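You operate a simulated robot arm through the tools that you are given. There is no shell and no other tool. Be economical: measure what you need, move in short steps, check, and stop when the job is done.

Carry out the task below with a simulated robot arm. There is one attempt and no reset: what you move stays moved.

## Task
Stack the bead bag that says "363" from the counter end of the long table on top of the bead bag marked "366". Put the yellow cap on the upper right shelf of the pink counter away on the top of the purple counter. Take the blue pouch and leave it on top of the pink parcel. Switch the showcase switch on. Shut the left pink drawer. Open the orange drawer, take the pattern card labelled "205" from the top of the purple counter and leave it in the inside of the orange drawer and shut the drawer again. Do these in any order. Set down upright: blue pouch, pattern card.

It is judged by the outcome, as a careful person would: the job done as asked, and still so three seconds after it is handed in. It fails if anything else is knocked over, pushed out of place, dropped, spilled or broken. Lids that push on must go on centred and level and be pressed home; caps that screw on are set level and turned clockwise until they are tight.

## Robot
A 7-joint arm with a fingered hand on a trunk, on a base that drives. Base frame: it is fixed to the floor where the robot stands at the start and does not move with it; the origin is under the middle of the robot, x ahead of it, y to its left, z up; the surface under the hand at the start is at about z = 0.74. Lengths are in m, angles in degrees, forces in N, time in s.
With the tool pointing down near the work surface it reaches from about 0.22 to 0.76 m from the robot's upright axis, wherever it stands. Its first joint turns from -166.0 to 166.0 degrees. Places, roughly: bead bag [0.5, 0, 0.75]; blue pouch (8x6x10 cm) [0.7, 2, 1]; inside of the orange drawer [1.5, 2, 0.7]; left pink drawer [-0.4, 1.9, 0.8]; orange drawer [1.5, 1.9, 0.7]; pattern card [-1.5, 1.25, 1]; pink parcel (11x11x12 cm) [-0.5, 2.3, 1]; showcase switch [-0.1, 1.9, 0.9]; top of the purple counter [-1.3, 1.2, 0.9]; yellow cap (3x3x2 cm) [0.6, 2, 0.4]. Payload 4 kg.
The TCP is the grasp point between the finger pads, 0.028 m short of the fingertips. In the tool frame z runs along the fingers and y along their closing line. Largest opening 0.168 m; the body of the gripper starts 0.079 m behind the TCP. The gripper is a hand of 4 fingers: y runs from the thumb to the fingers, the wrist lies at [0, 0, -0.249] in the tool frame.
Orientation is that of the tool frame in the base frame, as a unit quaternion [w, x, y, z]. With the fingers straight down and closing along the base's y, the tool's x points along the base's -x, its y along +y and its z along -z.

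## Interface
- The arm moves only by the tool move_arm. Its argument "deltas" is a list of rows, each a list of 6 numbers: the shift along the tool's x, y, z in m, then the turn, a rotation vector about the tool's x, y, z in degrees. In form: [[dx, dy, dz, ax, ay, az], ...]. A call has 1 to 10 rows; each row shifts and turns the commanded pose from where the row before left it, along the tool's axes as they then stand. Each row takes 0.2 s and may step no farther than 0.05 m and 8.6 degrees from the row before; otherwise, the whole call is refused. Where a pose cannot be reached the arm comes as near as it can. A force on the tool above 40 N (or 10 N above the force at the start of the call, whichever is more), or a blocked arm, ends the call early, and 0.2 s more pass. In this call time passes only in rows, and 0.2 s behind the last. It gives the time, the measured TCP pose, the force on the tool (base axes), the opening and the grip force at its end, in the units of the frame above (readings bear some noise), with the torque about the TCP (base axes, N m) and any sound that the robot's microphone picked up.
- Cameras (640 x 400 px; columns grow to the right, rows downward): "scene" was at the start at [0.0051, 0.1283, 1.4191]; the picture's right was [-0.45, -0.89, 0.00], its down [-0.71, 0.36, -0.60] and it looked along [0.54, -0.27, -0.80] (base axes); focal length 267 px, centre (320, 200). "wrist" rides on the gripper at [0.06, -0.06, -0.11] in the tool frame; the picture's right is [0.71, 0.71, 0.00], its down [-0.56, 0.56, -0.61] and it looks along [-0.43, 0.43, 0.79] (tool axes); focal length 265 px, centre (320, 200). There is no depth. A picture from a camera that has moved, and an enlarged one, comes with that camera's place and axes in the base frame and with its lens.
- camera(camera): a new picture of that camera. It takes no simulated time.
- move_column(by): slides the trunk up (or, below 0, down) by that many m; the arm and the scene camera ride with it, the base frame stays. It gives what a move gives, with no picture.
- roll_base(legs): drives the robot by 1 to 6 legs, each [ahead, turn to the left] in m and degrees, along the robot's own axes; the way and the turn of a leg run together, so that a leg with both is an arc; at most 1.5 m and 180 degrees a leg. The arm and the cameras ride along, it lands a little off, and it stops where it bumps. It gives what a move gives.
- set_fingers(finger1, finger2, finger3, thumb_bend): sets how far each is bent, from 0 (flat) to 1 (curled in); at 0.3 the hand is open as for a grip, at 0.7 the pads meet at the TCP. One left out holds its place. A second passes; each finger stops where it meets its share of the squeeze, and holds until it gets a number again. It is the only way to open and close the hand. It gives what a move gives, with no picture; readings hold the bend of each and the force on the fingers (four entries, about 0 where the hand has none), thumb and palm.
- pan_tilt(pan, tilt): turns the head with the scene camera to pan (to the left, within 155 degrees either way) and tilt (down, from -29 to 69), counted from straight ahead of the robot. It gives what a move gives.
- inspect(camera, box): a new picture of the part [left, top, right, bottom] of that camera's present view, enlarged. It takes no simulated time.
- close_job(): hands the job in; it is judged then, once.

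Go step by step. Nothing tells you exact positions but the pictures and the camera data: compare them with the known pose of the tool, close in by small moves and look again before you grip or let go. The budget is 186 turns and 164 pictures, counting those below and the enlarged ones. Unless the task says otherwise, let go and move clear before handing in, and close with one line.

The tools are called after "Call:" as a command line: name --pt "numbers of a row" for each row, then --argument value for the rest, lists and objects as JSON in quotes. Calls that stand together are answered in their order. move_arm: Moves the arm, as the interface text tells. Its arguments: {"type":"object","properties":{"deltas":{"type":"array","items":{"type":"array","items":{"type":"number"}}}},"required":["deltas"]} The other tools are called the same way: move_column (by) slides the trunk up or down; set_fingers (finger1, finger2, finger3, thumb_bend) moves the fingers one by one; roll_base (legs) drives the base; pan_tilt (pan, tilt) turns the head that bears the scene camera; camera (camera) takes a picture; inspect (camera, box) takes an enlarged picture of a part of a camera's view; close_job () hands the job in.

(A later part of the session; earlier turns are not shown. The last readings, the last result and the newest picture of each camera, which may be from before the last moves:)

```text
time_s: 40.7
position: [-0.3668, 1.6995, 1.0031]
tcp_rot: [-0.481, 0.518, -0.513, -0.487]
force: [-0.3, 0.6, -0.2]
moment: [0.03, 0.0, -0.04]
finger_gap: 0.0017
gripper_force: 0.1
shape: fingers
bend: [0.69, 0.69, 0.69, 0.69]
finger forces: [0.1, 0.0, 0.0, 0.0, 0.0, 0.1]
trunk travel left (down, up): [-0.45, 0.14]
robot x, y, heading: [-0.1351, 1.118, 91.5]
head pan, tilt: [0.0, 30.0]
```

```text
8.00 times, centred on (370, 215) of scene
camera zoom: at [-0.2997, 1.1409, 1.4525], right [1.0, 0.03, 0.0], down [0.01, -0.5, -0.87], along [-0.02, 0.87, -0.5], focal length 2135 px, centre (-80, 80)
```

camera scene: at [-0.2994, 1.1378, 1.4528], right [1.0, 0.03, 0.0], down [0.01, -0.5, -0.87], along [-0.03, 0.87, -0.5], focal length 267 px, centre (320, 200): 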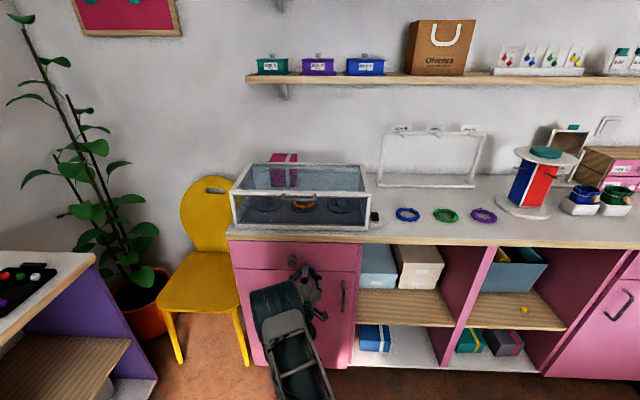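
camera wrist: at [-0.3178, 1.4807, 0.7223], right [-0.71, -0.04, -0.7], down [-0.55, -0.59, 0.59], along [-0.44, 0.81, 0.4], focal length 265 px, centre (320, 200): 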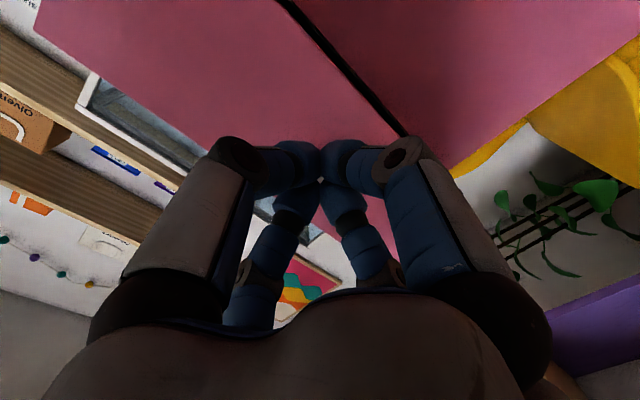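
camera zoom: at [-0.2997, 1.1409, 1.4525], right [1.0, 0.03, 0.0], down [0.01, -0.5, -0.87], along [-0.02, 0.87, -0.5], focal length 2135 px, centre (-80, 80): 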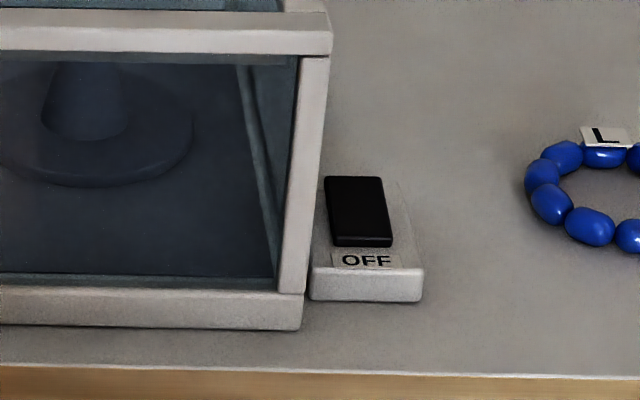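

The left drawer is closed, and the rocker switch reads OFF at about (-0.12, 1.95, 0.92), right beside the glass showcase. I'll press it from the right side, so I move the base to the right first.

Call:
roll_base --legs '[[0, -90], [0.34, 0], [0, 90], [0.15, 0]]'

Call:
move_arm --pt "-0.01 0 0 0 8.5 0" --pt "-0.01 0 0 0 8.5 0" --pt "-0.01 0 0 0 8.5 0" --pt "-0.01 0 0 0 8.5 0" --pt "-0.01 0 0 0 8.5 0" --pt "0 0 -0.01 0 8.5 0" --pt "0 0 -0.01 0 8.5 0" --pt "0 0 -0.01 0 8.5 0" --pt "0 0 -0.01 0 8.5 0" --pt "0 0 -0.01 0 8.5 0"

Call:
pan_tilt --pan 15 --tilt 40

Call:
camera --camera "scene"

Call:
camera --camera "wrist"

```text
time_s: 51.6
position: [-0.0223, 1.8638, 1.0047]
tcp_rot: [-0.483, 0.515, -0.515, -0.487]
force: [-0.8, 0.5, 0.3]
moment: [-0.03, 0.03, 0.02]
finger_gap: 0.0019
gripper_force: 0.0
shape: fingers
bend: [0.69, 0.69, 0.69, 0.69]
finger forces: [0.1, 0.0, 0.1, 0.0, 0.0, 0.0]
trunk travel left (down, up): [-0.45, 0.14]
robot x, y, heading: [0.2072, 1.2734, 91.3]
head pan, tilt: [0.0, 30.0]
```

```text
time_s: 53.8
position: [-0.0558, 1.8595, 1.0708]
tcp_rot: [-0.065, 0.703, -0.697, -0.129]
force: [0.8, 0.4, 0.3]
moment: [-0.02, 0.08, 0.04]
finger_gap: 0.0018
gripper_force: 0.1
shape: fingers
bend: [0.69, 0.69, 0.69, 0.69]
finger forces: [0.0, 0.0, 0.0, 0.0, 0.0, 0.0]
out of reach, approached as far as the arm can: row 8, 9, 10
trunk travel left (down, up): [-0.45, 0.14]
robot x, y, heading: [0.204, 1.2748, 91.3]
head pan, tilt: [0.0, 30.0]
```

```text
time_s: 54.5
position: [-0.057, 1.8606, 1.0719]
tcp_rot: [-0.066, 0.704, -0.696, -0.129]
force: [0.3, -0.1, -0.4]
moment: [0.01, 0.01, -0.03]
finger_gap: 0.0017
gripper_force: 0.0
shape: fingers
bend: [0.69, 0.69, 0.69, 0.69]
finger forces: [0.0, 0.0, 0.1, 0.0, 0.0, 0.0]
trunk travel left (down, up): [-0.45, 0.14]
robot x, y, heading: [0.2038, 1.2785, 90.9]
head pan, tilt: [15.0, 40.0]
```

```text
130 pictures are left
camera scene: at [0.0181, 1.2951, 1.4373], right [0.96, 0.28, 0.0], down [0.18, -0.62, -0.77], along [-0.21, 0.74, -0.64], focal length 267 px, centre (320, 200)
```

scene: 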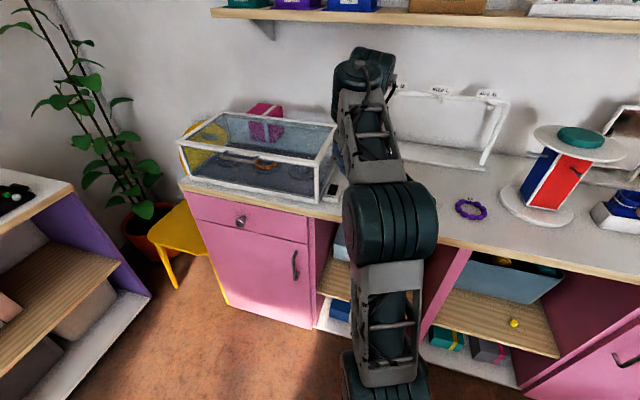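

```text
129 pictures are left
camera wrist: at [0.0109, 1.775, 1.1533], right [-0.71, -0.7, -0.13], down [-0.5, 0.36, 0.79], along [-0.5, 0.62, -0.6], focal length 265 px, centre (320, 200)
```

wrist: 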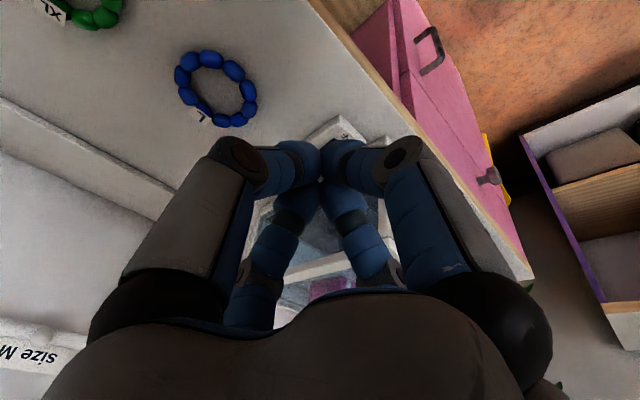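

I tilt the hand so it points down-left toward the switch.

Call:
move_arm --pt "0 0 0 -8 0 0" --pt "0 0 0 -8 0 0" --pt "0 0 0 -8 0 0" --pt "0 0 0 -8 0 0" --pt "0 0 0 -8 0 0"

Call:
camera --camera "wrist"

Call:
inspect --camera "scene" --box '[220, 60, 480, 240]'

```text
time_s: 55.7
position: [-0.0254, 1.8422, 1.0717]
tcp_rot: [0.113, 0.699, -0.67, -0.222]
force: [-0.2, -0.3, -0.1]
moment: [-0.02, 0.01, -0.03]
finger_gap: 0.0016
gripper_force: 0.1
shape: fingers
bend: [0.69, 0.69, 0.69, 0.69]
finger forces: [0.1, 0.0, 0.0, 0.0, 0.1, 0.0]
out of reach, approached as far as the arm can: row 2, 5
trunk travel left (down, up): [-0.45, 0.14]
robot x, y, heading: [0.2013, 1.2754, 91.2]
head pan, tilt: [15.0, 40.0]
```

```text
128 pictures are left
camera wrist: at [0.0776, 1.7735, 1.1296], right [-0.62, -0.75, 0.21], down [-0.21, 0.42, 0.88], along [-0.75, 0.51, -0.42], focal length 265 px, centre (320, 200)
```

wrist: 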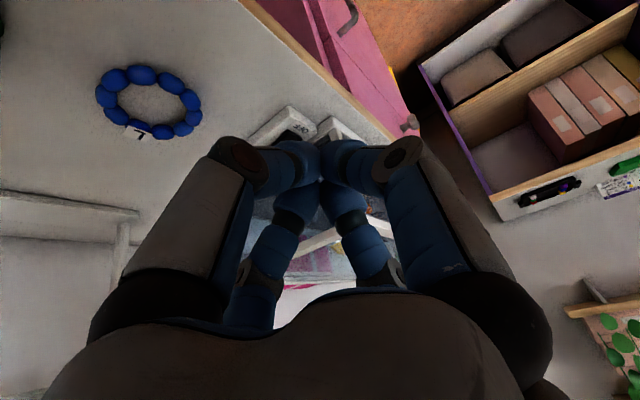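

```text
2.22 times, centred on (350, 150) of scene
camera zoom: at [0.0183, 1.2951, 1.4373], right [0.96, 0.28, 0.0], down [0.18, -0.62, -0.77], along [-0.21, 0.74, -0.64], focal length 593 px, centre (253, 311)
```

zoom: 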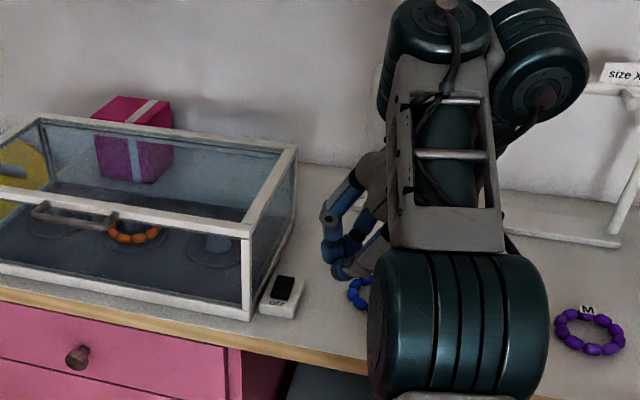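

Call:
inspect --camera "wrist" --box '[230, 90, 350, 165]'

Call:
inspect --camera "scene" --box '[320, 170, 370, 205]'

```text
5.33 times, centred on (290, 128) of wrist
camera zoom: at [0.0776, 1.7735, 1.1296], right [-0.62, -0.75, 0.21], down [-0.21, 0.42, 0.88], along [-0.75, 0.51, -0.42], focal length 1416 px, centre (480, 587)
```

zoom: 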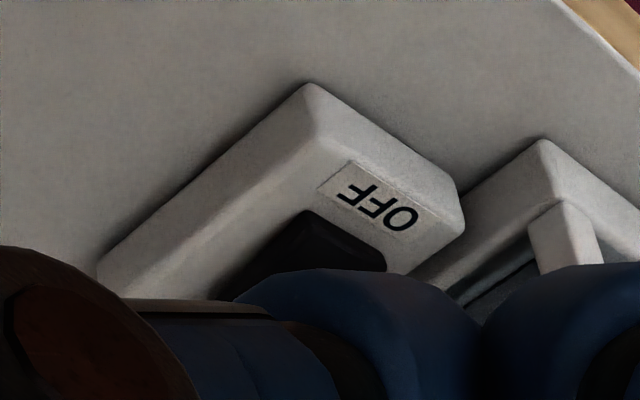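

```text
11.43 times, centred on (345, 188) of scene
camera zoom: at [0.0183, 1.2951, 1.4373], right [0.96, 0.28, 0.0], down [0.18, -0.62, -0.77], along [-0.21, 0.74, -0.64], focal length 3050 px, centre (34, 343)
```

zoom: 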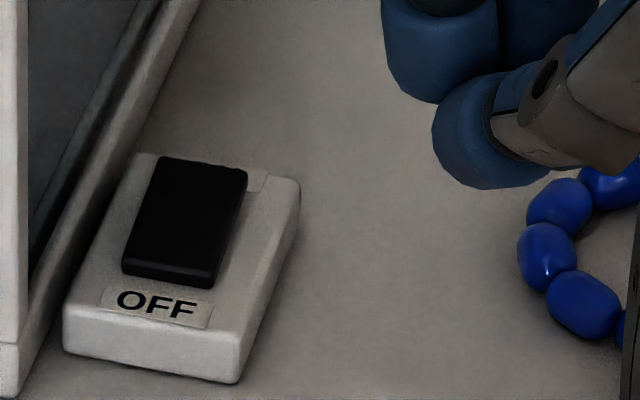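

The rocker has OFF at the front and ON at the rear end (rear raised, about (-0.121, 1.955)). I'll press that rear end with the thumb alone, curling the other fingers.

Call:
set_fingers --finger1 1.0 --finger2 1.0 --finger3 1.0 --thumb_bend 0.55

Call:
move_column --by 0.1

Call:
camera --camera "wrist"

Call:
camera --camera "scene"

```text
time_s: 56.7
position: [-0.0257, 1.8443, 1.0713]
tcp_rot: [0.113, 0.699, -0.67, -0.222]
force: [0.0, -0.8, 0.0]
moment: [-0.01, 0.05, 0.0]
finger_gap: 0.0273
gripper_force: 0.1
shape: fingers
bend: [0.72, 0.71, 0.72, 0.55]
finger forces: [0.0, 0.1, 0.1, 0.0, 0.0, 0.1]
trunk travel left (down, up): [-0.45, 0.14]
robot x, y, heading: [0.2067, 1.282, 91.3]
head pan, tilt: [15.0, 40.0]
```

```text
time_s: 58.1
position: [-0.0261, 1.8425, 1.1725]
tcp_rot: [0.113, 0.7, -0.669, -0.223]
force: [0.2, 0.8, -0.2]
moment: [-0.01, 0.02, 0.01]
finger_gap: 0.0271
gripper_force: 0.1
shape: fingers
bend: [0.72, 0.71, 0.72, 0.55]
finger forces: [0.0, 0.0, 0.0, 0.0, 0.0, 0.1]
trunk travel left (down, up): [-0.55, 0.04]
robot x, y, heading: [0.2036, 1.281, 91.2]
head pan, tilt: [15.0, 40.0]
```

```text
124 pictures are left
camera wrist: at [0.0776, 1.7736, 1.2296], right [-0.62, -0.75, 0.21], down [-0.21, 0.42, 0.88], along [-0.75, 0.51, -0.42], focal length 265 px, centre (320, 200)
```

wrist: 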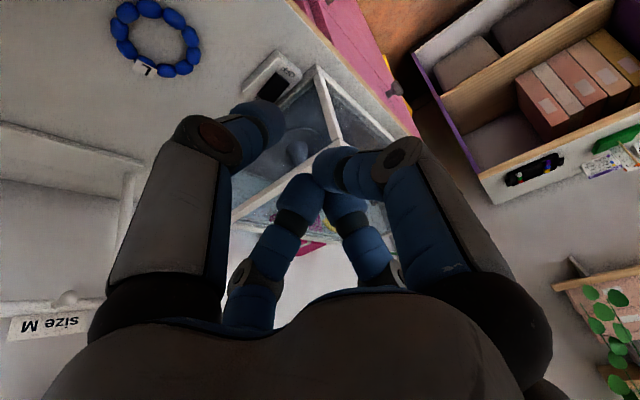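

```text
123 pictures are left
camera scene: at [0.018, 1.2952, 1.5373], right [0.96, 0.28, 0.0], down [0.18, -0.62, -0.77], along [-0.21, 0.74, -0.64], focal length 267 px, centre (320, 200)
```

scene: 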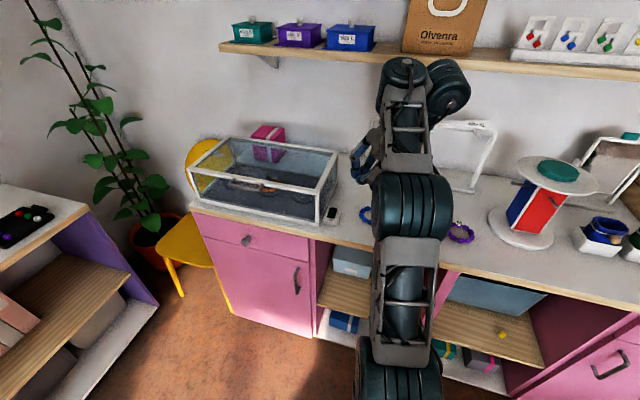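

Pressing from the right is too tight next to the glass; I'll instead come diagonally from front-right, pitched down, with finger1 leading. I reorient and reset fingers.

Call:
move_arm --pt "0 0 0 2.08 -4.6 -5.74" --pt "0 0 0 2.08 -4.6 -5.74" --pt "0 0 0 2.08 -4.6 -5.74" --pt "0 0 0 2.08 -4.6 -5.74" --pt "0 0 0 2.08 -4.6 -5.74" --pt "0 0 0 2.08 -4.6 -5.74"

Call:
set_fingers --finger1 0.52 --thumb_bend 0.75

Call:
camera --camera "wrist"

Call:
camera --camera "scene"

```text
time_s: 59.5
position: [-0.0521, 1.8429, 1.2547]
tcp_rot: [-0.189, 0.802, -0.468, -0.32]
force: [0.2, 0.2, -0.3]
moment: [0.02, -0.02, 0.01]
finger_gap: 0.0273
gripper_force: 0.0
shape: fingers
bend: [0.72, 0.71, 0.72, 0.55]
finger forces: [0.0, 0.0, 0.0, 0.0, 0.1, 0.0]
out of reach, approached as far as the arm can: row 5, 6
trunk travel left (down, up): [-0.55, 0.04]
robot x, y, heading: [0.2078, 1.2794, 91.1]
head pan, tilt: [15.0, 40.0]
```

```text
time_s: 60.5
position: [-0.052, 1.8434, 1.2539]
tcp_rot: [-0.188, 0.802, -0.469, -0.319]
force: [-0.5, -0.1, -0.1]
moment: [-0.02, 0.01, 0.03]
finger_gap: 0.0335
gripper_force: 0.0
shape: fingers
bend: [0.52, 0.75, 1.0, 0.69]
finger forces: [0.0, 0.0, 0.0, 0.0, 0.1, 0.0]
trunk travel left (down, up): [-0.55, 0.04]
robot x, y, heading: [0.2081, 1.2779, 91.3]
head pan, tilt: [15.0, 40.0]
```

```text
122 pictures are left
camera wrist: at [0.0575, 1.7698, 1.291], right [-0.36, -0.79, -0.49], down [-0.48, -0.29, 0.83], along [-0.8, 0.53, -0.27], focal length 265 px, centre (320, 200)
```

wrist: 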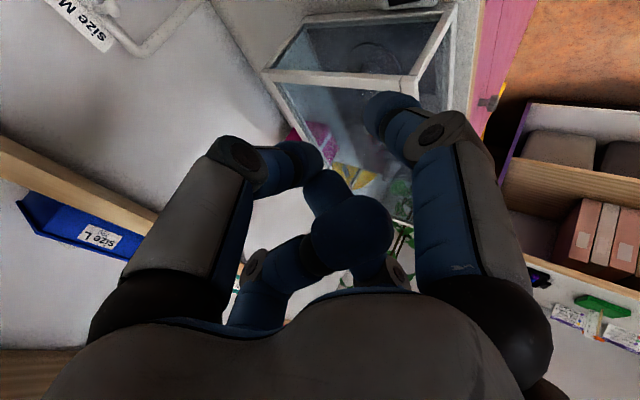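

```text
121 pictures are left
camera scene: at [0.018, 1.295, 1.5373], right [0.96, 0.28, 0.0], down [0.18, -0.62, -0.77], along [-0.21, 0.74, -0.64], focal length 267 px, centre (320, 200)
```

scene: 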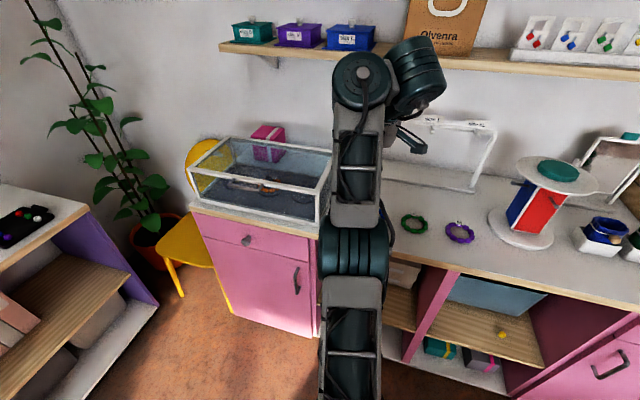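

Orientation is right. I bring the hand down toward the switch (about 8 cm above) and view it.

Call:
move_arm --pt "0.009 0 0.0385 0 0 0" --pt "0.009 0 0.0385 0 0 0" --pt "0.009 0 0.0385 0 0 0" --pt "0.009 0 0.0385 0 0 0"

Call:
camera --camera "wrist"

Call:
camera --camera "scene"

```text
time_s: 61.5
position: [-0.1279, 1.9225, 1.23]
tcp_rot: [-0.189, 0.804, -0.461, -0.325]
force: [0.3, -0.2, 0.4]
moment: [0.04, -0.04, -0.05]
finger_gap: 0.0336
gripper_force: 0.0
shape: fingers
bend: [0.52, 0.76, 1.0, 0.69]
finger forces: [0.0, 0.0, 0.1, 0.0, 0.0, 0.2]
out of reach, approached as far as the arm can: row 1, 2, 3, 4
trunk travel left (down, up): [-0.55, 0.04]
robot x, y, heading: [0.2074, 1.2765, 91.7]
head pan, tilt: [15.0, 40.0]
```

```text
120 pictures are left
camera wrist: at [-0.0175, 1.8503, 1.2662], right [-0.35, -0.79, -0.5], down [-0.47, -0.31, 0.83], along [-0.81, 0.53, -0.27], focal length 265 px, centre (320, 200)
```

wrist: 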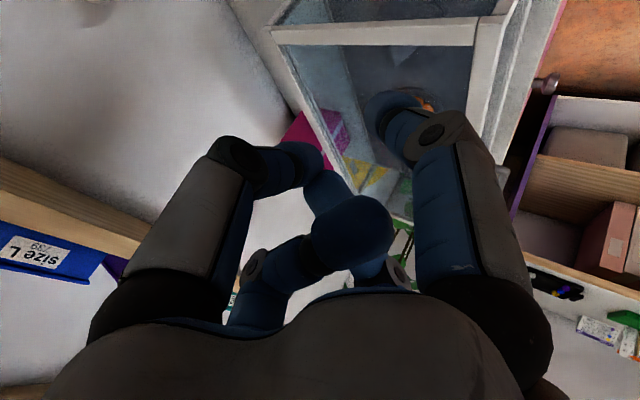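

```text
119 pictures are left
camera scene: at [0.0172, 1.2926, 1.5372], right [0.96, 0.28, 0.0], down [0.18, -0.62, -0.77], along [-0.21, 0.74, -0.64], focal length 267 px, centre (320, 200)
```

scene: 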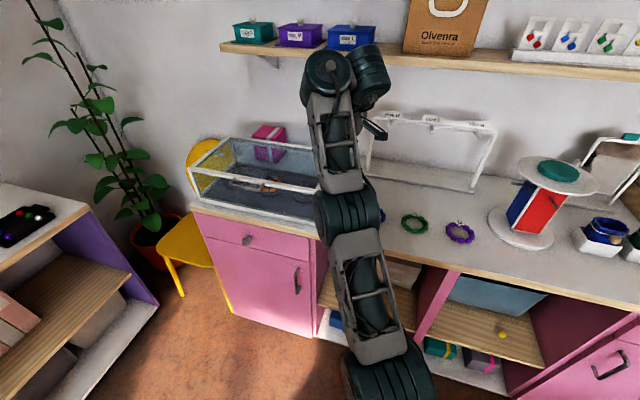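

The arm is at a joint limit vertically, so I'll lower with the trunk instead and watch.

Call:
move_column --by -0.1

Call:
move_arm --pt "0 0 -0.001 0 0 0"

Call:
camera --camera "scene"

```text
time_s: 62.8
position: [-0.1261, 1.9254, 1.1295]
tcp_rot: [-0.19, 0.803, -0.463, -0.323]
force: [-0.1, -1.3, 0.7]
moment: [0.02, 0.0, -0.01]
finger_gap: 0.0336
gripper_force: 0.0
shape: fingers
bend: [0.52, 0.76, 1.0, 0.69]
finger forces: [0.0, 0.1, 0.0, 0.1, 0.1, 0.0]
trunk travel left (down, up): [-0.45, 0.14]
robot x, y, heading: [0.2067, 1.2757, 91.3]
head pan, tilt: [15.0, 40.0]
```

```text
time_s: 63.2
position: [-0.1261, 1.9248, 1.1306]
tcp_rot: [-0.188, 0.804, -0.461, -0.323]
force: [-0.3, -1.4, -0.7]
moment: [0.02, -0.02, 0.02]
finger_gap: 0.0333
gripper_force: 0.1
shape: fingers
bend: [0.52, 0.76, 1.0, 0.69]
finger forces: [0.0, 0.0, 0.0, 0.0, 0.0, 0.0]
trunk travel left (down, up): [-0.45, 0.14]
robot x, y, heading: [0.2024, 1.276, 91.0]
head pan, tilt: [15.0, 40.0]
```

```text
118 pictures are left
camera scene: at [0.018, 1.2951, 1.4373], right [0.96, 0.28, 0.0], down [0.18, -0.62, -0.77], along [-0.21, 0.74, -0.64], focal length 267 px, centre (320, 200)
```

scene: 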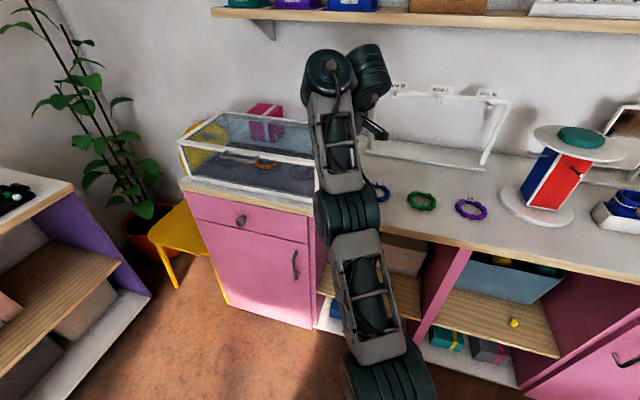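

Call:
move_arm --pt "-0.009 -0.012 0.009 0 0 0" --pt "-0.009 -0.013 0.008 0 0 0"

Call:
camera --camera "wrist"

```text
time_s: 63.8
position: [-0.1163, 1.9587, 1.1308]
tcp_rot: [-0.189, 0.804, -0.463, -0.323]
force: [0.3, -0.3, 0.7]
moment: [-0.02, 0.02, 0.01]
finger_gap: 0.0334
gripper_force: 0.1
shape: fingers
bend: [0.52, 0.76, 1.0, 0.69]
finger forces: [0.1, 0.0, 0.1, 0.1, 0.0, 0.0]
trunk travel left (down, up): [-0.45, 0.14]
robot x, y, heading: [0.2036, 1.2749, 91.4]
head pan, tilt: [15.0, 40.0]
```

```text
117 pictures are left
camera wrist: at [-0.0053, 1.8861, 1.1663], right [-0.36, -0.79, -0.5], down [-0.47, -0.3, 0.83], along [-0.81, 0.53, -0.27], focal length 265 px, centre (320, 200)
```

wrist: 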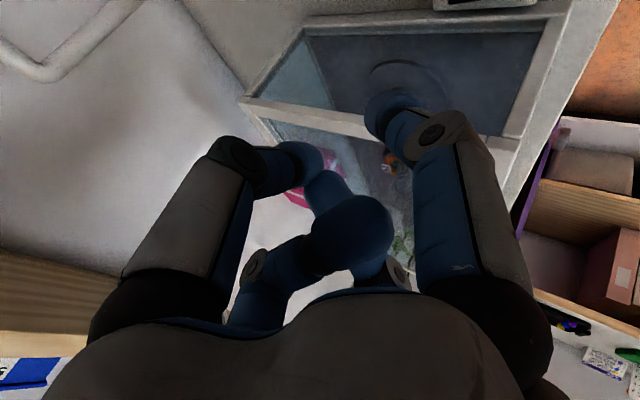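

Finger1's tip is at about tool (0.05, 0, 0.028). I clear the thumb and curl finger2 so only finger1 is near the glass.

Call:
set_fingers --thumb_bend 0.3

Call:
set_fingers --finger2 1.0

Call:
camera --camera "wrist"

Call:
inspect --camera "scene" --box '[260, 60, 420, 240]'

```text
time_s: 64.8
position: [-0.1157, 1.9592, 1.1322]
tcp_rot: [-0.189, 0.804, -0.461, -0.325]
force: [0.9, 0.6, 0.1]
moment: [-0.01, 0.01, 0.04]
finger_gap: 0.0898
gripper_force: 0.2
shape: fingers
bend: [0.52, 0.87, 1.0, 0.3]
finger forces: [0.1, 0.0, 0.0, 0.1, 0.0, 0.0]
trunk travel left (down, up): [-0.45, 0.14]
robot x, y, heading: [0.2074, 1.2803, 91.4]
head pan, tilt: [15.0, 40.0]
```

```text
time_s: 65.8
position: [-0.1158, 1.9582, 1.1309]
tcp_rot: [-0.189, 0.803, -0.462, -0.324]
force: [0.7, 0.5, 0.6]
moment: [0.0, 0.0, 0.01]
finger_gap: 0.0896
gripper_force: 0.0
shape: fingers
bend: [0.52, 0.88, 1.0, 0.3]
finger forces: [0.0, 0.0, 0.0, 0.0, 0.1, 0.0]
trunk travel left (down, up): [-0.45, 0.14]
robot x, y, heading: [0.2072, 1.2756, 91.3]
head pan, tilt: [15.0, 40.0]
```

```text
116 pictures are left
camera wrist: at [-0.0056, 1.8857, 1.1664], right [-0.36, -0.79, -0.5], down [-0.47, -0.3, 0.83], along [-0.81, 0.53, -0.27], focal length 265 px, centre (320, 200)
```

wrist: 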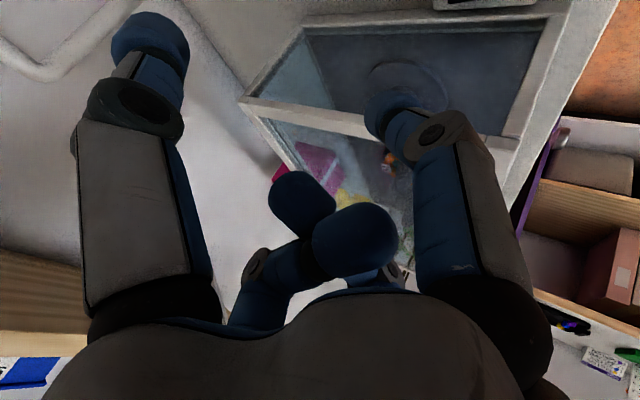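

```text
2.22 times, centred on (340, 150) of scene
camera zoom: at [0.0181, 1.2951, 1.4373], right [0.96, 0.28, 0.0], down [0.18, -0.62, -0.77], along [-0.21, 0.74, -0.64], focal length 593 px, centre (276, 311)
```

zoom: 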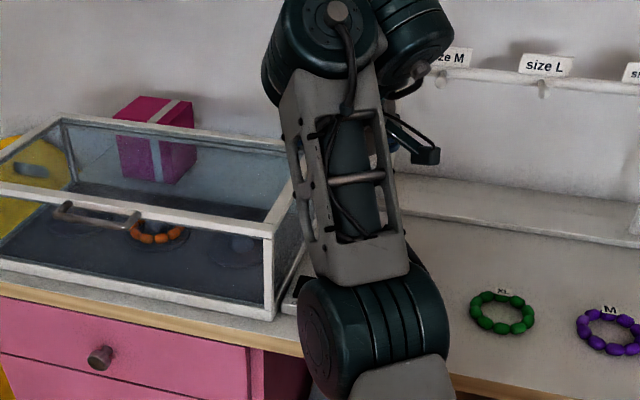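

The hand would brush the glass in this pose. Better: point the hand straight down, offset to the front-right, with finger3 alone extended toward the switch. I reorient while pulling back, then move the base closer.

Call:
move_arm --pt "0.015 0 -0.008 0 8 0" --pt "0.015 0 -0.008 0 8 0" --pt "0.015 0 -0.006 0 8 0" --pt "0.02 0 0 0 8 0" --pt "0.02 0 0 0 8 0" --pt "0.02 0 0 0 5 0" --pt "0 0 0 0 0 -7.5" --pt "0 0 0 0 0 -7.5"

Call:
set_fingers --finger1 0.8 --finger2 0.3 --finger3 0.35 --thumb_bend 0.3

Call:
set_fingers --finger1 1.0 --finger2 0.9 --thumb_bend 0.9

Call:
roll_base --legs '[[0.1, 0]]'

Call:
camera --camera "wrist"

Call:
camera --camera "scene"

```text
time_s: 67.6
position: [-0.0539, 1.8513, 1.1017]
tcp_rot: [-0.024, 0.924, -0.381, -0.027]
force: [-0.1, 0.3, 0.1]
moment: [0.03, -0.02, -0.02]
finger_gap: 0.0896
gripper_force: 0.1
shape: fingers
bend: [0.52, 0.88, 1.0, 0.3]
finger forces: [0.1, 0.0, 0.0, 0.0, 0.1, 0.0]
out of reach, approached as far as the arm can: row 4, 5, 6
trunk travel left (down, up): [-0.45, 0.14]
robot x, y, heading: [0.2076, 1.278, 91.3]
head pan, tilt: [15.0, 40.0]
```

```text
time_s: 68.6
position: [-0.0543, 1.8521, 1.1021]
tcp_rot: [-0.024, 0.924, -0.382, -0.026]
force: [0.2, 0.2, 1.1]
moment: [0.0, -0.02, -0.02]
finger_gap: 0.0799
gripper_force: 0.2
shape: fingers
bend: [0.8, 0.3, 0.35, 0.3]
finger forces: [0.1, 0.0, 0.0, 0.0, 0.0, 0.0]
trunk travel left (down, up): [-0.45, 0.14]
robot x, y, heading: [0.2046, 1.2784, 91.3]
head pan, tilt: [15.0, 40.0]
```

```text
time_s: 69.6
position: [-0.0536, 1.8515, 1.1009]
tcp_rot: [-0.025, 0.924, -0.382, -0.027]
force: [0.1, -0.6, 0.8]
moment: [0.01, 0.0, 0.01]
finger_gap: 0.0354
gripper_force: 0.1
shape: fingers
bend: [1.0, 0.73, 0.35, 0.86]
finger forces: [0.1, 0.0, 0.0, 0.1, 0.0, 0.0]
trunk travel left (down, up): [-0.45, 0.14]
robot x, y, heading: [0.2027, 1.2766, 91.2]
head pan, tilt: [15.0, 40.0]
```

```text
time_s: 70.7
position: [-0.0566, 1.9532, 1.1019]
tcp_rot: [-0.023, 0.924, -0.381, -0.026]
force: [0.7, 0.4, 0.5]
moment: [-0.02, 0.0, 0.01]
finger_gap: 0.0352
gripper_force: 0.1
shape: fingers
bend: [1.0, 0.73, 0.35, 0.86]
finger forces: [0.0, 0.0, 0.0, 0.0, 0.1, 0.1]
trunk travel left (down, up): [-0.45, 0.14]
robot x, y, heading: [0.2039, 1.3812, 91.4]
head pan, tilt: [15.0, 40.0]
```

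```text
114 pictures are left
camera wrist: at [0.0308, 1.9465, 1.2068], right [0.0, -1.0, -0.06], down [-0.77, -0.04, 0.64], along [-0.64, 0.05, -0.77], focal length 265 px, centre (320, 200)
```

wrist: 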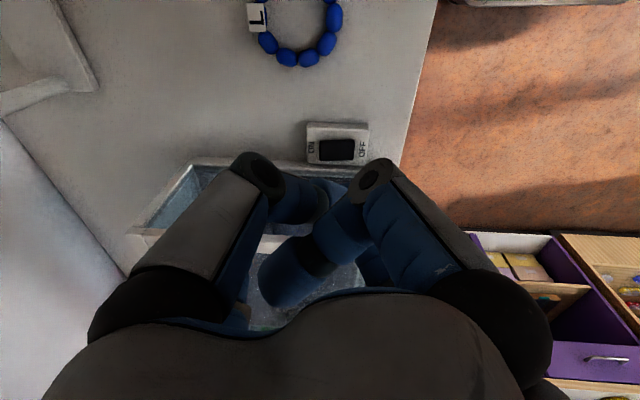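

```text
113 pictures are left
camera scene: at [0.0158, 1.3967, 1.4373], right [0.96, 0.28, 0.0], down [0.18, -0.62, -0.77], along [-0.21, 0.74, -0.64], focal length 267 px, centre (320, 200)
```

scene: 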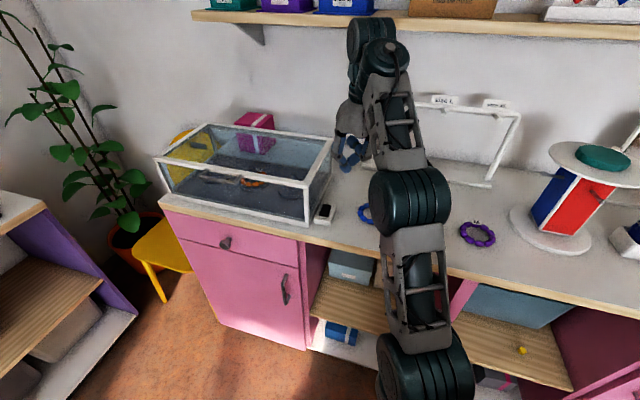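

Now the ON end of the rocker (rear) is clearly visible; rocker centre is at about (-0.117, 1.943). I position finger3's tip over its rear end and lower.

Call:
move_arm --pt "0.0163 0.0205 0 0 0 0" --pt "0.0163 0.0205 0 0 0 0" --pt "0 0 0.03 0 0 0" --pt "0 0 0.03 0 0 0"

Call:
inspect --camera "scene" --box '[280, 100, 400, 240]'

Call:
camera --camera "wrist"

```text
time_s: 71.7
position: [-0.0635, 1.9031, 1.0382]
tcp_rot: [-0.024, 0.924, -0.381, -0.027]
force: [-0.4, 0.3, 0.2]
moment: [0.03, -0.01, -0.01]
finger_gap: 0.0351
gripper_force: 0.0
shape: fingers
bend: [1.0, 0.73, 0.35, 0.87]
finger forces: [0.0, 0.1, 0.1, 0.0, 0.1, 0.0]
trunk travel left (down, up): [-0.45, 0.14]
robot x, y, heading: [0.2046, 1.3787, 91.3]
head pan, tilt: [15.0, 40.0]
```

```text
2.86 times, centred on (340, 170) of scene
camera zoom: at [0.0159, 1.3966, 1.4373], right [0.96, 0.28, 0.0], down [0.18, -0.62, -0.77], along [-0.21, 0.74, -0.64], focal length 763 px, centre (263, 286)
```

zoom: 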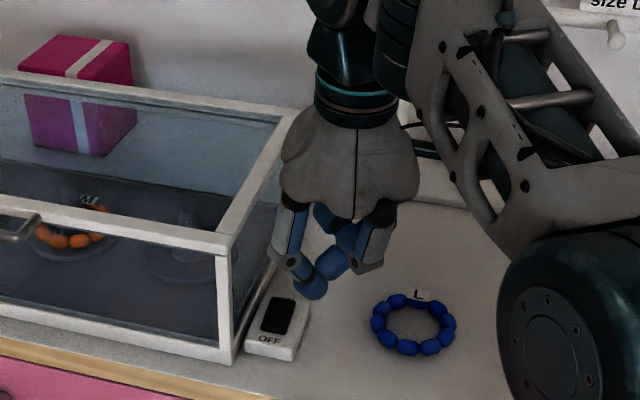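

```text
111 pictures are left
camera wrist: at [0.0239, 1.8972, 1.1438], right [0.0, -1.0, -0.06], down [-0.77, -0.04, 0.64], along [-0.64, 0.05, -0.77], focal length 265 px, centre (320, 200)
```

wrist: 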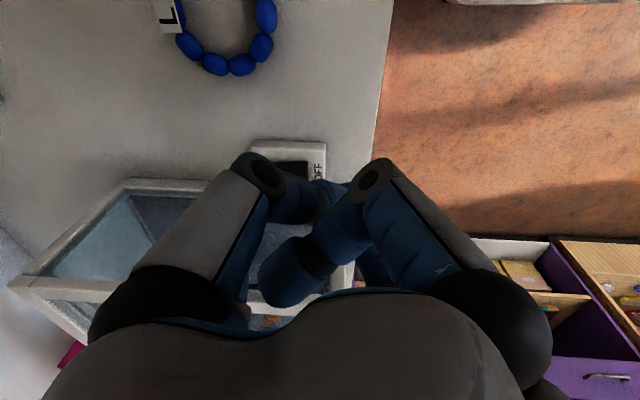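

Finger2's curled tip hangs as low as finger3's, so I re-curl it fully (thumb out, finger2 in, thumb back).

Call:
set_fingers --thumb_bend 0.4 --finger2 1.0 --finger3 0.42

Call:
set_fingers --finger2 1.0 --thumb_bend 0.8

Call:
inspect --camera "scene" --box '[290, 120, 390, 220]'

Call:
camera --camera "wrist"

```text
time_s: 72.7
position: [-0.0644, 1.9038, 1.0393]
tcp_rot: [-0.025, 0.924, -0.381, -0.027]
force: [0.7, 1.0, 0.3]
moment: [0.02, -0.02, -0.02]
finger_gap: 0.0886
gripper_force: 0.1
shape: fingers
bend: [1.0, 0.87, 0.42, 0.4]
finger forces: [0.0, 0.0, 0.0, 0.1, 0.1, 0.1]
trunk travel left (down, up): [-0.45, 0.14]
robot x, y, heading: [0.2011, 1.3798, 91.2]
head pan, tilt: [15.0, 40.0]
```

```text
time_s: 73.7
position: [-0.0633, 1.9051, 1.0399]
tcp_rot: [-0.025, 0.924, -0.381, -0.027]
force: [0.3, -0.2, 0.0]
moment: [0.02, -0.02, -0.01]
finger_gap: 0.0501
gripper_force: 0.0
shape: fingers
bend: [1.0, 0.98, 0.42, 0.76]
finger forces: [0.0, 0.0, 0.1, 0.0, 0.0, 0.1]
trunk travel left (down, up): [-0.45, 0.14]
robot x, y, heading: [0.2015, 1.3777, 91.5]
head pan, tilt: [15.0, 40.0]
```

```text
4.00 times, centred on (340, 170) of scene
camera zoom: at [0.0159, 1.3963, 1.4373], right [0.96, 0.28, 0.0], down [0.18, -0.62, -0.77], along [-0.21, 0.74, -0.64], focal length 1068 px, centre (240, 320)
```

zoom: 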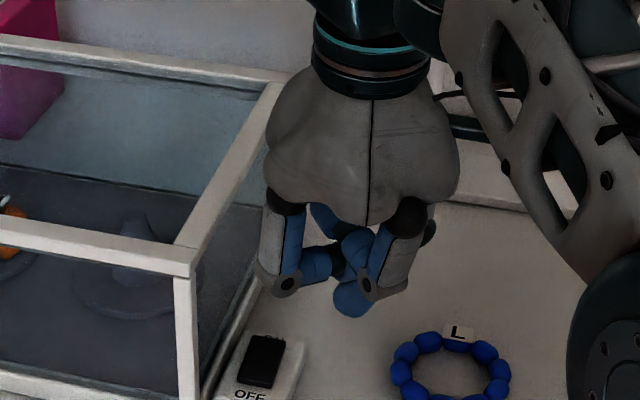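

```text
109 pictures are left
camera wrist: at [0.0238, 1.8972, 1.1443], right [0.0, -1.0, -0.07], down [-0.77, -0.04, 0.64], along [-0.64, 0.05, -0.77], focal length 265 px, centre (320, 200)
```

wrist: 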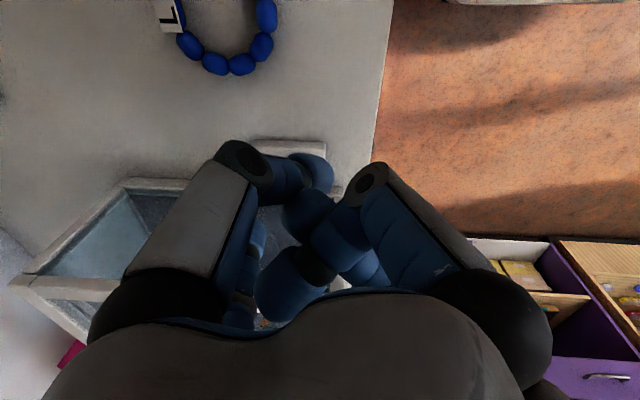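

Finger3's tip should be just above the rear (ON) end. Lowering in steps with force checks.

Call:
move_arm --pt "-0.004 0.004 0.03 0 0 0" --pt "0 0 0.02 0 0 0"

Call:
inspect --camera "scene" --box '[290, 130, 390, 230]'

```text
time_s: 74.3
position: [-0.0714, 1.9091, 0.9974]
tcp_rot: [-0.024, 0.924, -0.382, -0.027]
force: [-0.6, -0.6, -0.6]
moment: [-0.01, -0.05, -0.01]
finger_gap: 0.05
gripper_force: 0.1
shape: fingers
bend: [1.0, 0.98, 0.42, 0.76]
finger forces: [0.1, 0.0, 0.1, 0.1, 0.0, 0.0]
out of reach, approached as far as the arm can: row 1
trunk travel left (down, up): [-0.45, 0.14]
robot x, y, heading: [0.1997, 1.3834, 91.3]
head pan, tilt: [15.0, 40.0]
```

```text
4.00 times, centred on (340, 180) of scene
camera zoom: at [0.0155, 1.3963, 1.4373], right [0.96, 0.28, 0.0], down [0.18, -0.62, -0.77], along [-0.21, 0.74, -0.64], focal length 1068 px, centre (240, 280)
```

zoom: 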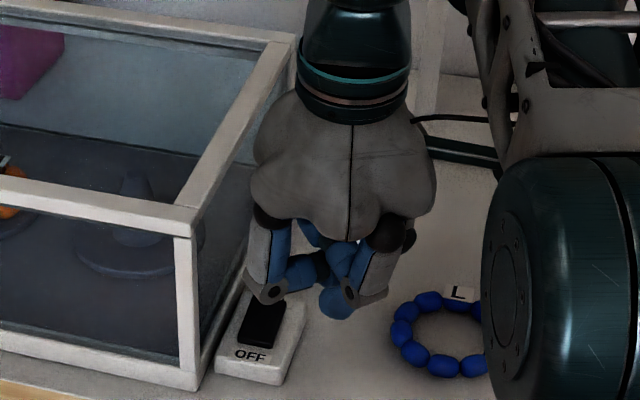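

Call:
move_arm --pt "0.002 -0.002 0.015 0 0 0"

Call:
move_arm --pt "0 0 0.008 0 0 0"

Call:
inspect --camera "scene" --box '[290, 130, 390, 230]'

```text
time_s: 74.7
position: [-0.0705, 1.9085, 0.9821]
tcp_rot: [-0.024, 0.924, -0.38, -0.027]
force: [0.1, -0.5, -0.8]
moment: [0.0, 0.06, 0.01]
finger_gap: 0.0501
gripper_force: 0.0
shape: fingers
bend: [1.0, 0.98, 0.42, 0.76]
finger forces: [0.0, 0.0, 0.0, 0.0, 0.0, 0.1]
trunk travel left (down, up): [-0.45, 0.14]
robot x, y, heading: [0.2039, 1.3802, 91.3]
head pan, tilt: [15.0, 40.0]
```

```text
time_s: 75.1
position: [-0.0701, 1.9098, 0.9746]
tcp_rot: [-0.023, 0.924, -0.381, -0.027]
force: [0.2, -0.8, -0.4]
moment: [-0.01, 0.03, -0.01]
finger_gap: 0.0503
gripper_force: 0.1
shape: fingers
bend: [1.0, 0.98, 0.42, 0.76]
finger forces: [0.0, 0.0, 0.0, 0.0, 0.0, 0.0]
trunk travel left (down, up): [-0.45, 0.14]
robot x, y, heading: [0.1983, 1.379, 91.2]
head pan, tilt: [15.0, 40.0]
```

```text
4.00 times, centred on (340, 180) of scene
camera zoom: at [0.0168, 1.3963, 1.4374], right [0.96, 0.28, 0.0], down [0.18, -0.62, -0.77], along [-0.21, 0.74, -0.64], focal length 1068 px, centre (240, 280)
```

zoom: 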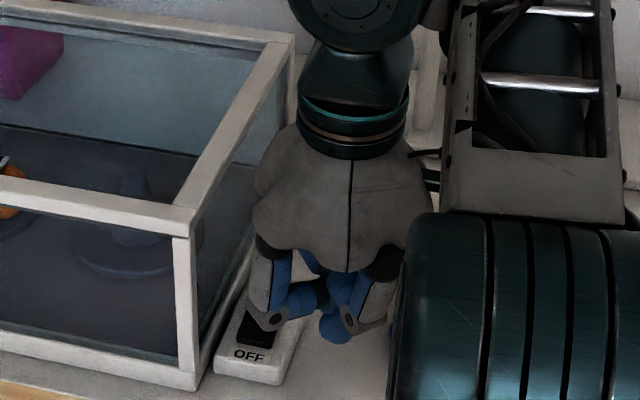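

Call:
move_arm --pt "0 0 0.006 0 0 0"

Call:
move_arm --pt "0 0 0.005 0 0 0"

Call:
move_arm --pt "0 0 0.005 0 0 0"

Call:
inspect --camera "scene" --box '[290, 130, 390, 230]'

```text
time_s: 75.5
position: [-0.0711, 1.911, 0.9675]
tcp_rot: [-0.024, 0.924, -0.38, -0.027]
force: [-0.8, 0.0, 0.1]
moment: [-0.03, 0.0, 0.0]
finger_gap: 0.0502
gripper_force: 0.1
shape: fingers
bend: [1.0, 0.98, 0.42, 0.76]
finger forces: [0.1, 0.1, 0.1, 0.0, 0.0, 0.0]
trunk travel left (down, up): [-0.45, 0.14]
robot x, y, heading: [0.2039, 1.3808, 91.4]
head pan, tilt: [15.0, 40.0]
```

```text
time_s: 75.9
position: [-0.0721, 1.9116, 0.9633]
tcp_rot: [-0.024, 0.924, -0.38, -0.027]
force: [-0.2, -0.5, -0.3]
moment: [0.0, -0.01, 0.02]
finger_gap: 0.0506
gripper_force: 0.1
shape: fingers
bend: [1.0, 0.98, 0.42, 0.76]
finger forces: [0.0, 0.0, 0.0, 0.1, 0.0, 0.1]
trunk travel left (down, up): [-0.45, 0.14]
robot x, y, heading: [0.2046, 1.374, 91.2]
head pan, tilt: [15.0, 40.0]
```

```text
time_s: 76.3
position: [-0.0718, 1.9127, 0.9593]
tcp_rot: [-0.024, 0.924, -0.381, -0.027]
force: [-0.1, -0.5, -0.1]
moment: [0.02, 0.0, -0.01]
finger_gap: 0.05
gripper_force: 0.1
shape: fingers
bend: [1.0, 0.98, 0.42, 0.76]
finger forces: [0.1, 0.0, 0.1, 0.0, 0.0, 0.0]
trunk travel left (down, up): [-0.45, 0.14]
robot x, y, heading: [0.2024, 1.3798, 91.5]
head pan, tilt: [15.0, 40.0]
```

```text
4.00 times, centred on (340, 180) of scene
camera zoom: at [0.0159, 1.3963, 1.4373], right [0.96, 0.28, 0.0], down [0.18, -0.62, -0.77], along [-0.21, 0.74, -0.64], focal length 1068 px, centre (240, 280)
```

zoom: 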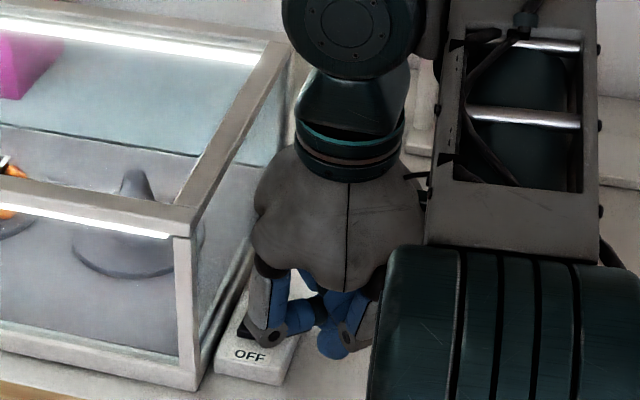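

The showcase lights came on. I lift straight up and verify.

Call:
move_arm --pt "0 0 -0.03 0 0 0" --pt "0 0 -0.03 0 0 0" --pt "0 0 -0.03 0 0 0"

Call:
roll_base --legs '[[-0.35, 0]]'

Call:
camera --camera "scene"

Call:
inspect --camera "scene" --box '[250, 80, 410, 180]'

```text
time_s: 77.1
position: [-0.0707, 1.904, 1.0468]
tcp_rot: [-0.025, 0.924, -0.381, -0.026]
force: [-0.6, -0.7, 0.7]
moment: [0.05, -0.08, -0.05]
finger_gap: 0.0501
gripper_force: 0.1
shape: fingers
bend: [1.0, 0.98, 0.42, 0.76]
finger forces: [0.0, 0.1, 0.1, 0.0, 0.0, 0.0]
trunk travel left (down, up): [-0.45, 0.14]
robot x, y, heading: [0.2035, 1.3802, 91.3]
head pan, tilt: [15.0, 40.0]
```

```text
time_s: 79.4
position: [-0.0612, 1.5525, 1.0473]
tcp_rot: [-0.024, 0.923, -0.382, -0.026]
force: [1.1, 0.4, -0.5]
moment: [-0.01, 0.0, 0.0]
finger_gap: 0.05
gripper_force: 0.1
shape: fingers
bend: [1.0, 0.98, 0.42, 0.76]
finger forces: [0.0, 0.0, 0.0, 0.0, 0.0, 0.0]
trunk travel left (down, up): [-0.45, 0.14]
robot x, y, heading: [0.2114, 1.0265, 91.4]
head pan, tilt: [15.0, 40.0]
```

```text
105 pictures are left
camera scene: at [0.0235, 1.0438, 1.4373], right [0.96, 0.28, 0.0], down [0.18, -0.62, -0.77], along [-0.21, 0.74, -0.64], focal length 267 px, centre (320, 200)
```

scene: 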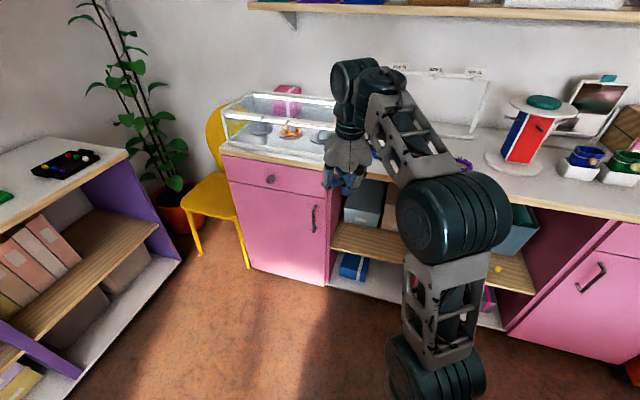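

```text
4.00 times, centred on (330, 130) of scene
camera zoom: at [0.0235, 1.0438, 1.4373], right [0.96, 0.28, 0.0], down [0.18, -0.62, -0.77], along [-0.21, 0.74, -0.64], focal length 1068 px, centre (280, 480)
```

zoom: 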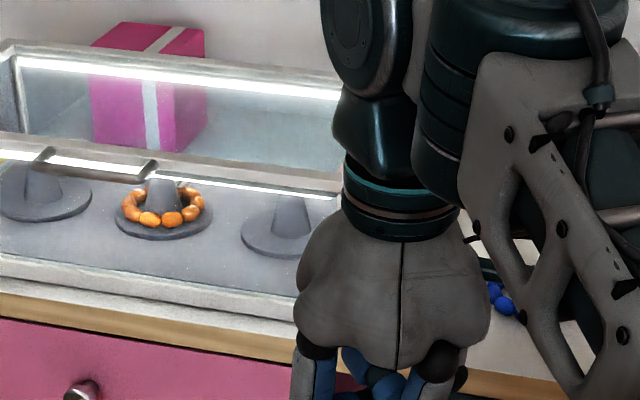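

Switch is on. Next the blue pouch: I move right in front of it and look closely.

Call:
roll_base --legs '[[0, -90], [0.45, 0], [0, 90]]'

Call:
set_fingers --finger1 0.3 --finger2 0.3 --finger3 0.3 --thumb_bend 0.3

Call:
pan_tilt --pan -5 --tilt 30

Call:
camera --camera "scene"

```text
time_s: 89.7
position: [0.3795, 1.5708, 1.0466]
tcp_rot: [-0.024, 0.924, -0.381, -0.027]
force: [0.7, 0.2, -0.5]
moment: [-0.01, 0.0, 0.0]
finger_gap: 0.0501
gripper_force: 0.1
shape: fingers
bend: [1.0, 0.98, 0.42, 0.76]
finger forces: [0.0, 0.0, 0.0, 0.0, 0.0, 0.0]
trunk travel left (down, up): [-0.45, 0.14]
robot x, y, heading: [0.6531, 1.0465, 91.2]
head pan, tilt: [15.0, 40.0]
```

```text
time_s: 90.7
position: [0.3798, 1.5699, 1.0476]
tcp_rot: [-0.024, 0.924, -0.381, -0.027]
force: [0.8, 0.5, 0.3]
moment: [0.02, -0.01, -0.01]
finger_gap: 0.1169
gripper_force: 0.1
shape: fingers
bend: [0.3, 0.3, 0.3, 0.3]
finger forces: [0.1, 0.1, 0.0, 0.1, 0.0, 0.1]
trunk travel left (down, up): [-0.45, 0.14]
robot x, y, heading: [0.6519, 1.0451, 91.3]
head pan, tilt: [15.0, 40.0]
```

```text
time_s: 91.5
position: [0.3809, 1.5701, 1.0479]
tcp_rot: [-0.025, 0.924, -0.381, -0.027]
force: [0.7, -0.9, -0.1]
moment: [0.03, 0.02, -0.01]
finger_gap: 0.1169
gripper_force: 0.1
shape: fingers
bend: [0.3, 0.3, 0.3, 0.3]
finger forces: [0.0, 0.0, 0.0, 0.1, 0.1, 0.0]
trunk travel left (down, up): [-0.45, 0.14]
robot x, y, heading: [0.6514, 1.0475, 91.3]
head pan, tilt: [-5.0, 30.0]
```

```text
103 pictures are left
camera scene: at [0.4952, 1.0705, 1.4526], right [1.0, -0.06, 0.0], down [-0.03, -0.5, -0.87], along [0.06, 0.86, -0.5], focal length 267 px, centre (320, 200)
```

scene: 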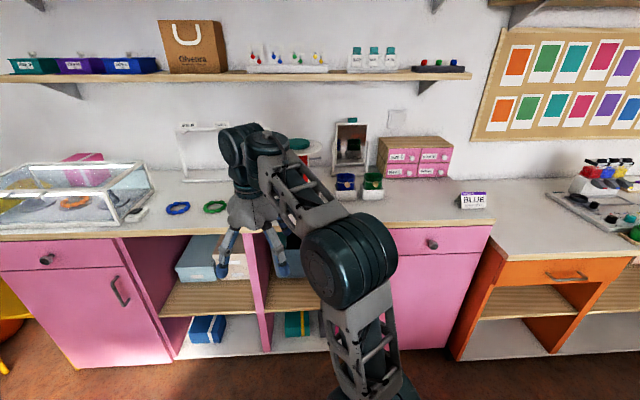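

Call:
inspect --camera "scene" --box '[280, 120, 400, 210]'

Call:
inspect --camera "scene" --box '[325, 160, 395, 210]'

```text
4.44 times, centred on (340, 165) of scene
camera zoom: at [0.4952, 1.0705, 1.4526], right [1.0, -0.06, 0.0], down [-0.03, -0.5, -0.87], along [0.06, 0.86, -0.5], focal length 1186 px, centre (231, 356)
```

zoom: 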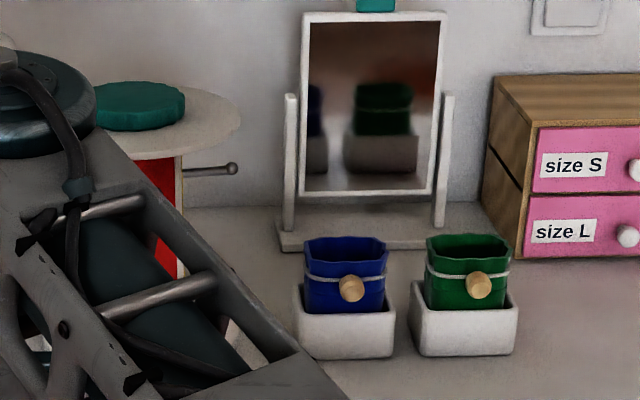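

```text
8.00 times, centred on (360, 185) of scene
camera zoom: at [0.4952, 1.0705, 1.4526], right [1.0, -0.06, 0.0], down [-0.03, -0.5, -0.87], along [0.06, 0.86, -0.5], focal length 2135 px, centre (0, 320)
```

zoom: 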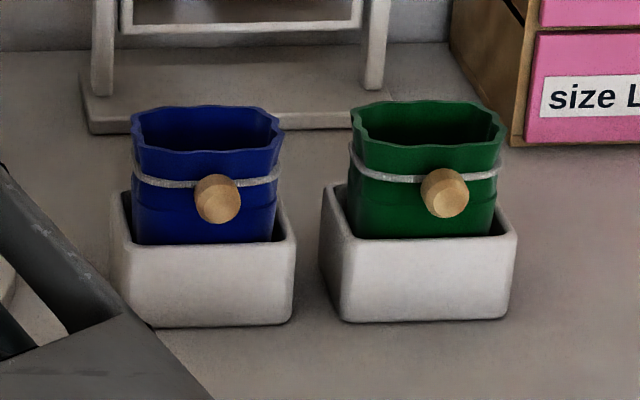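

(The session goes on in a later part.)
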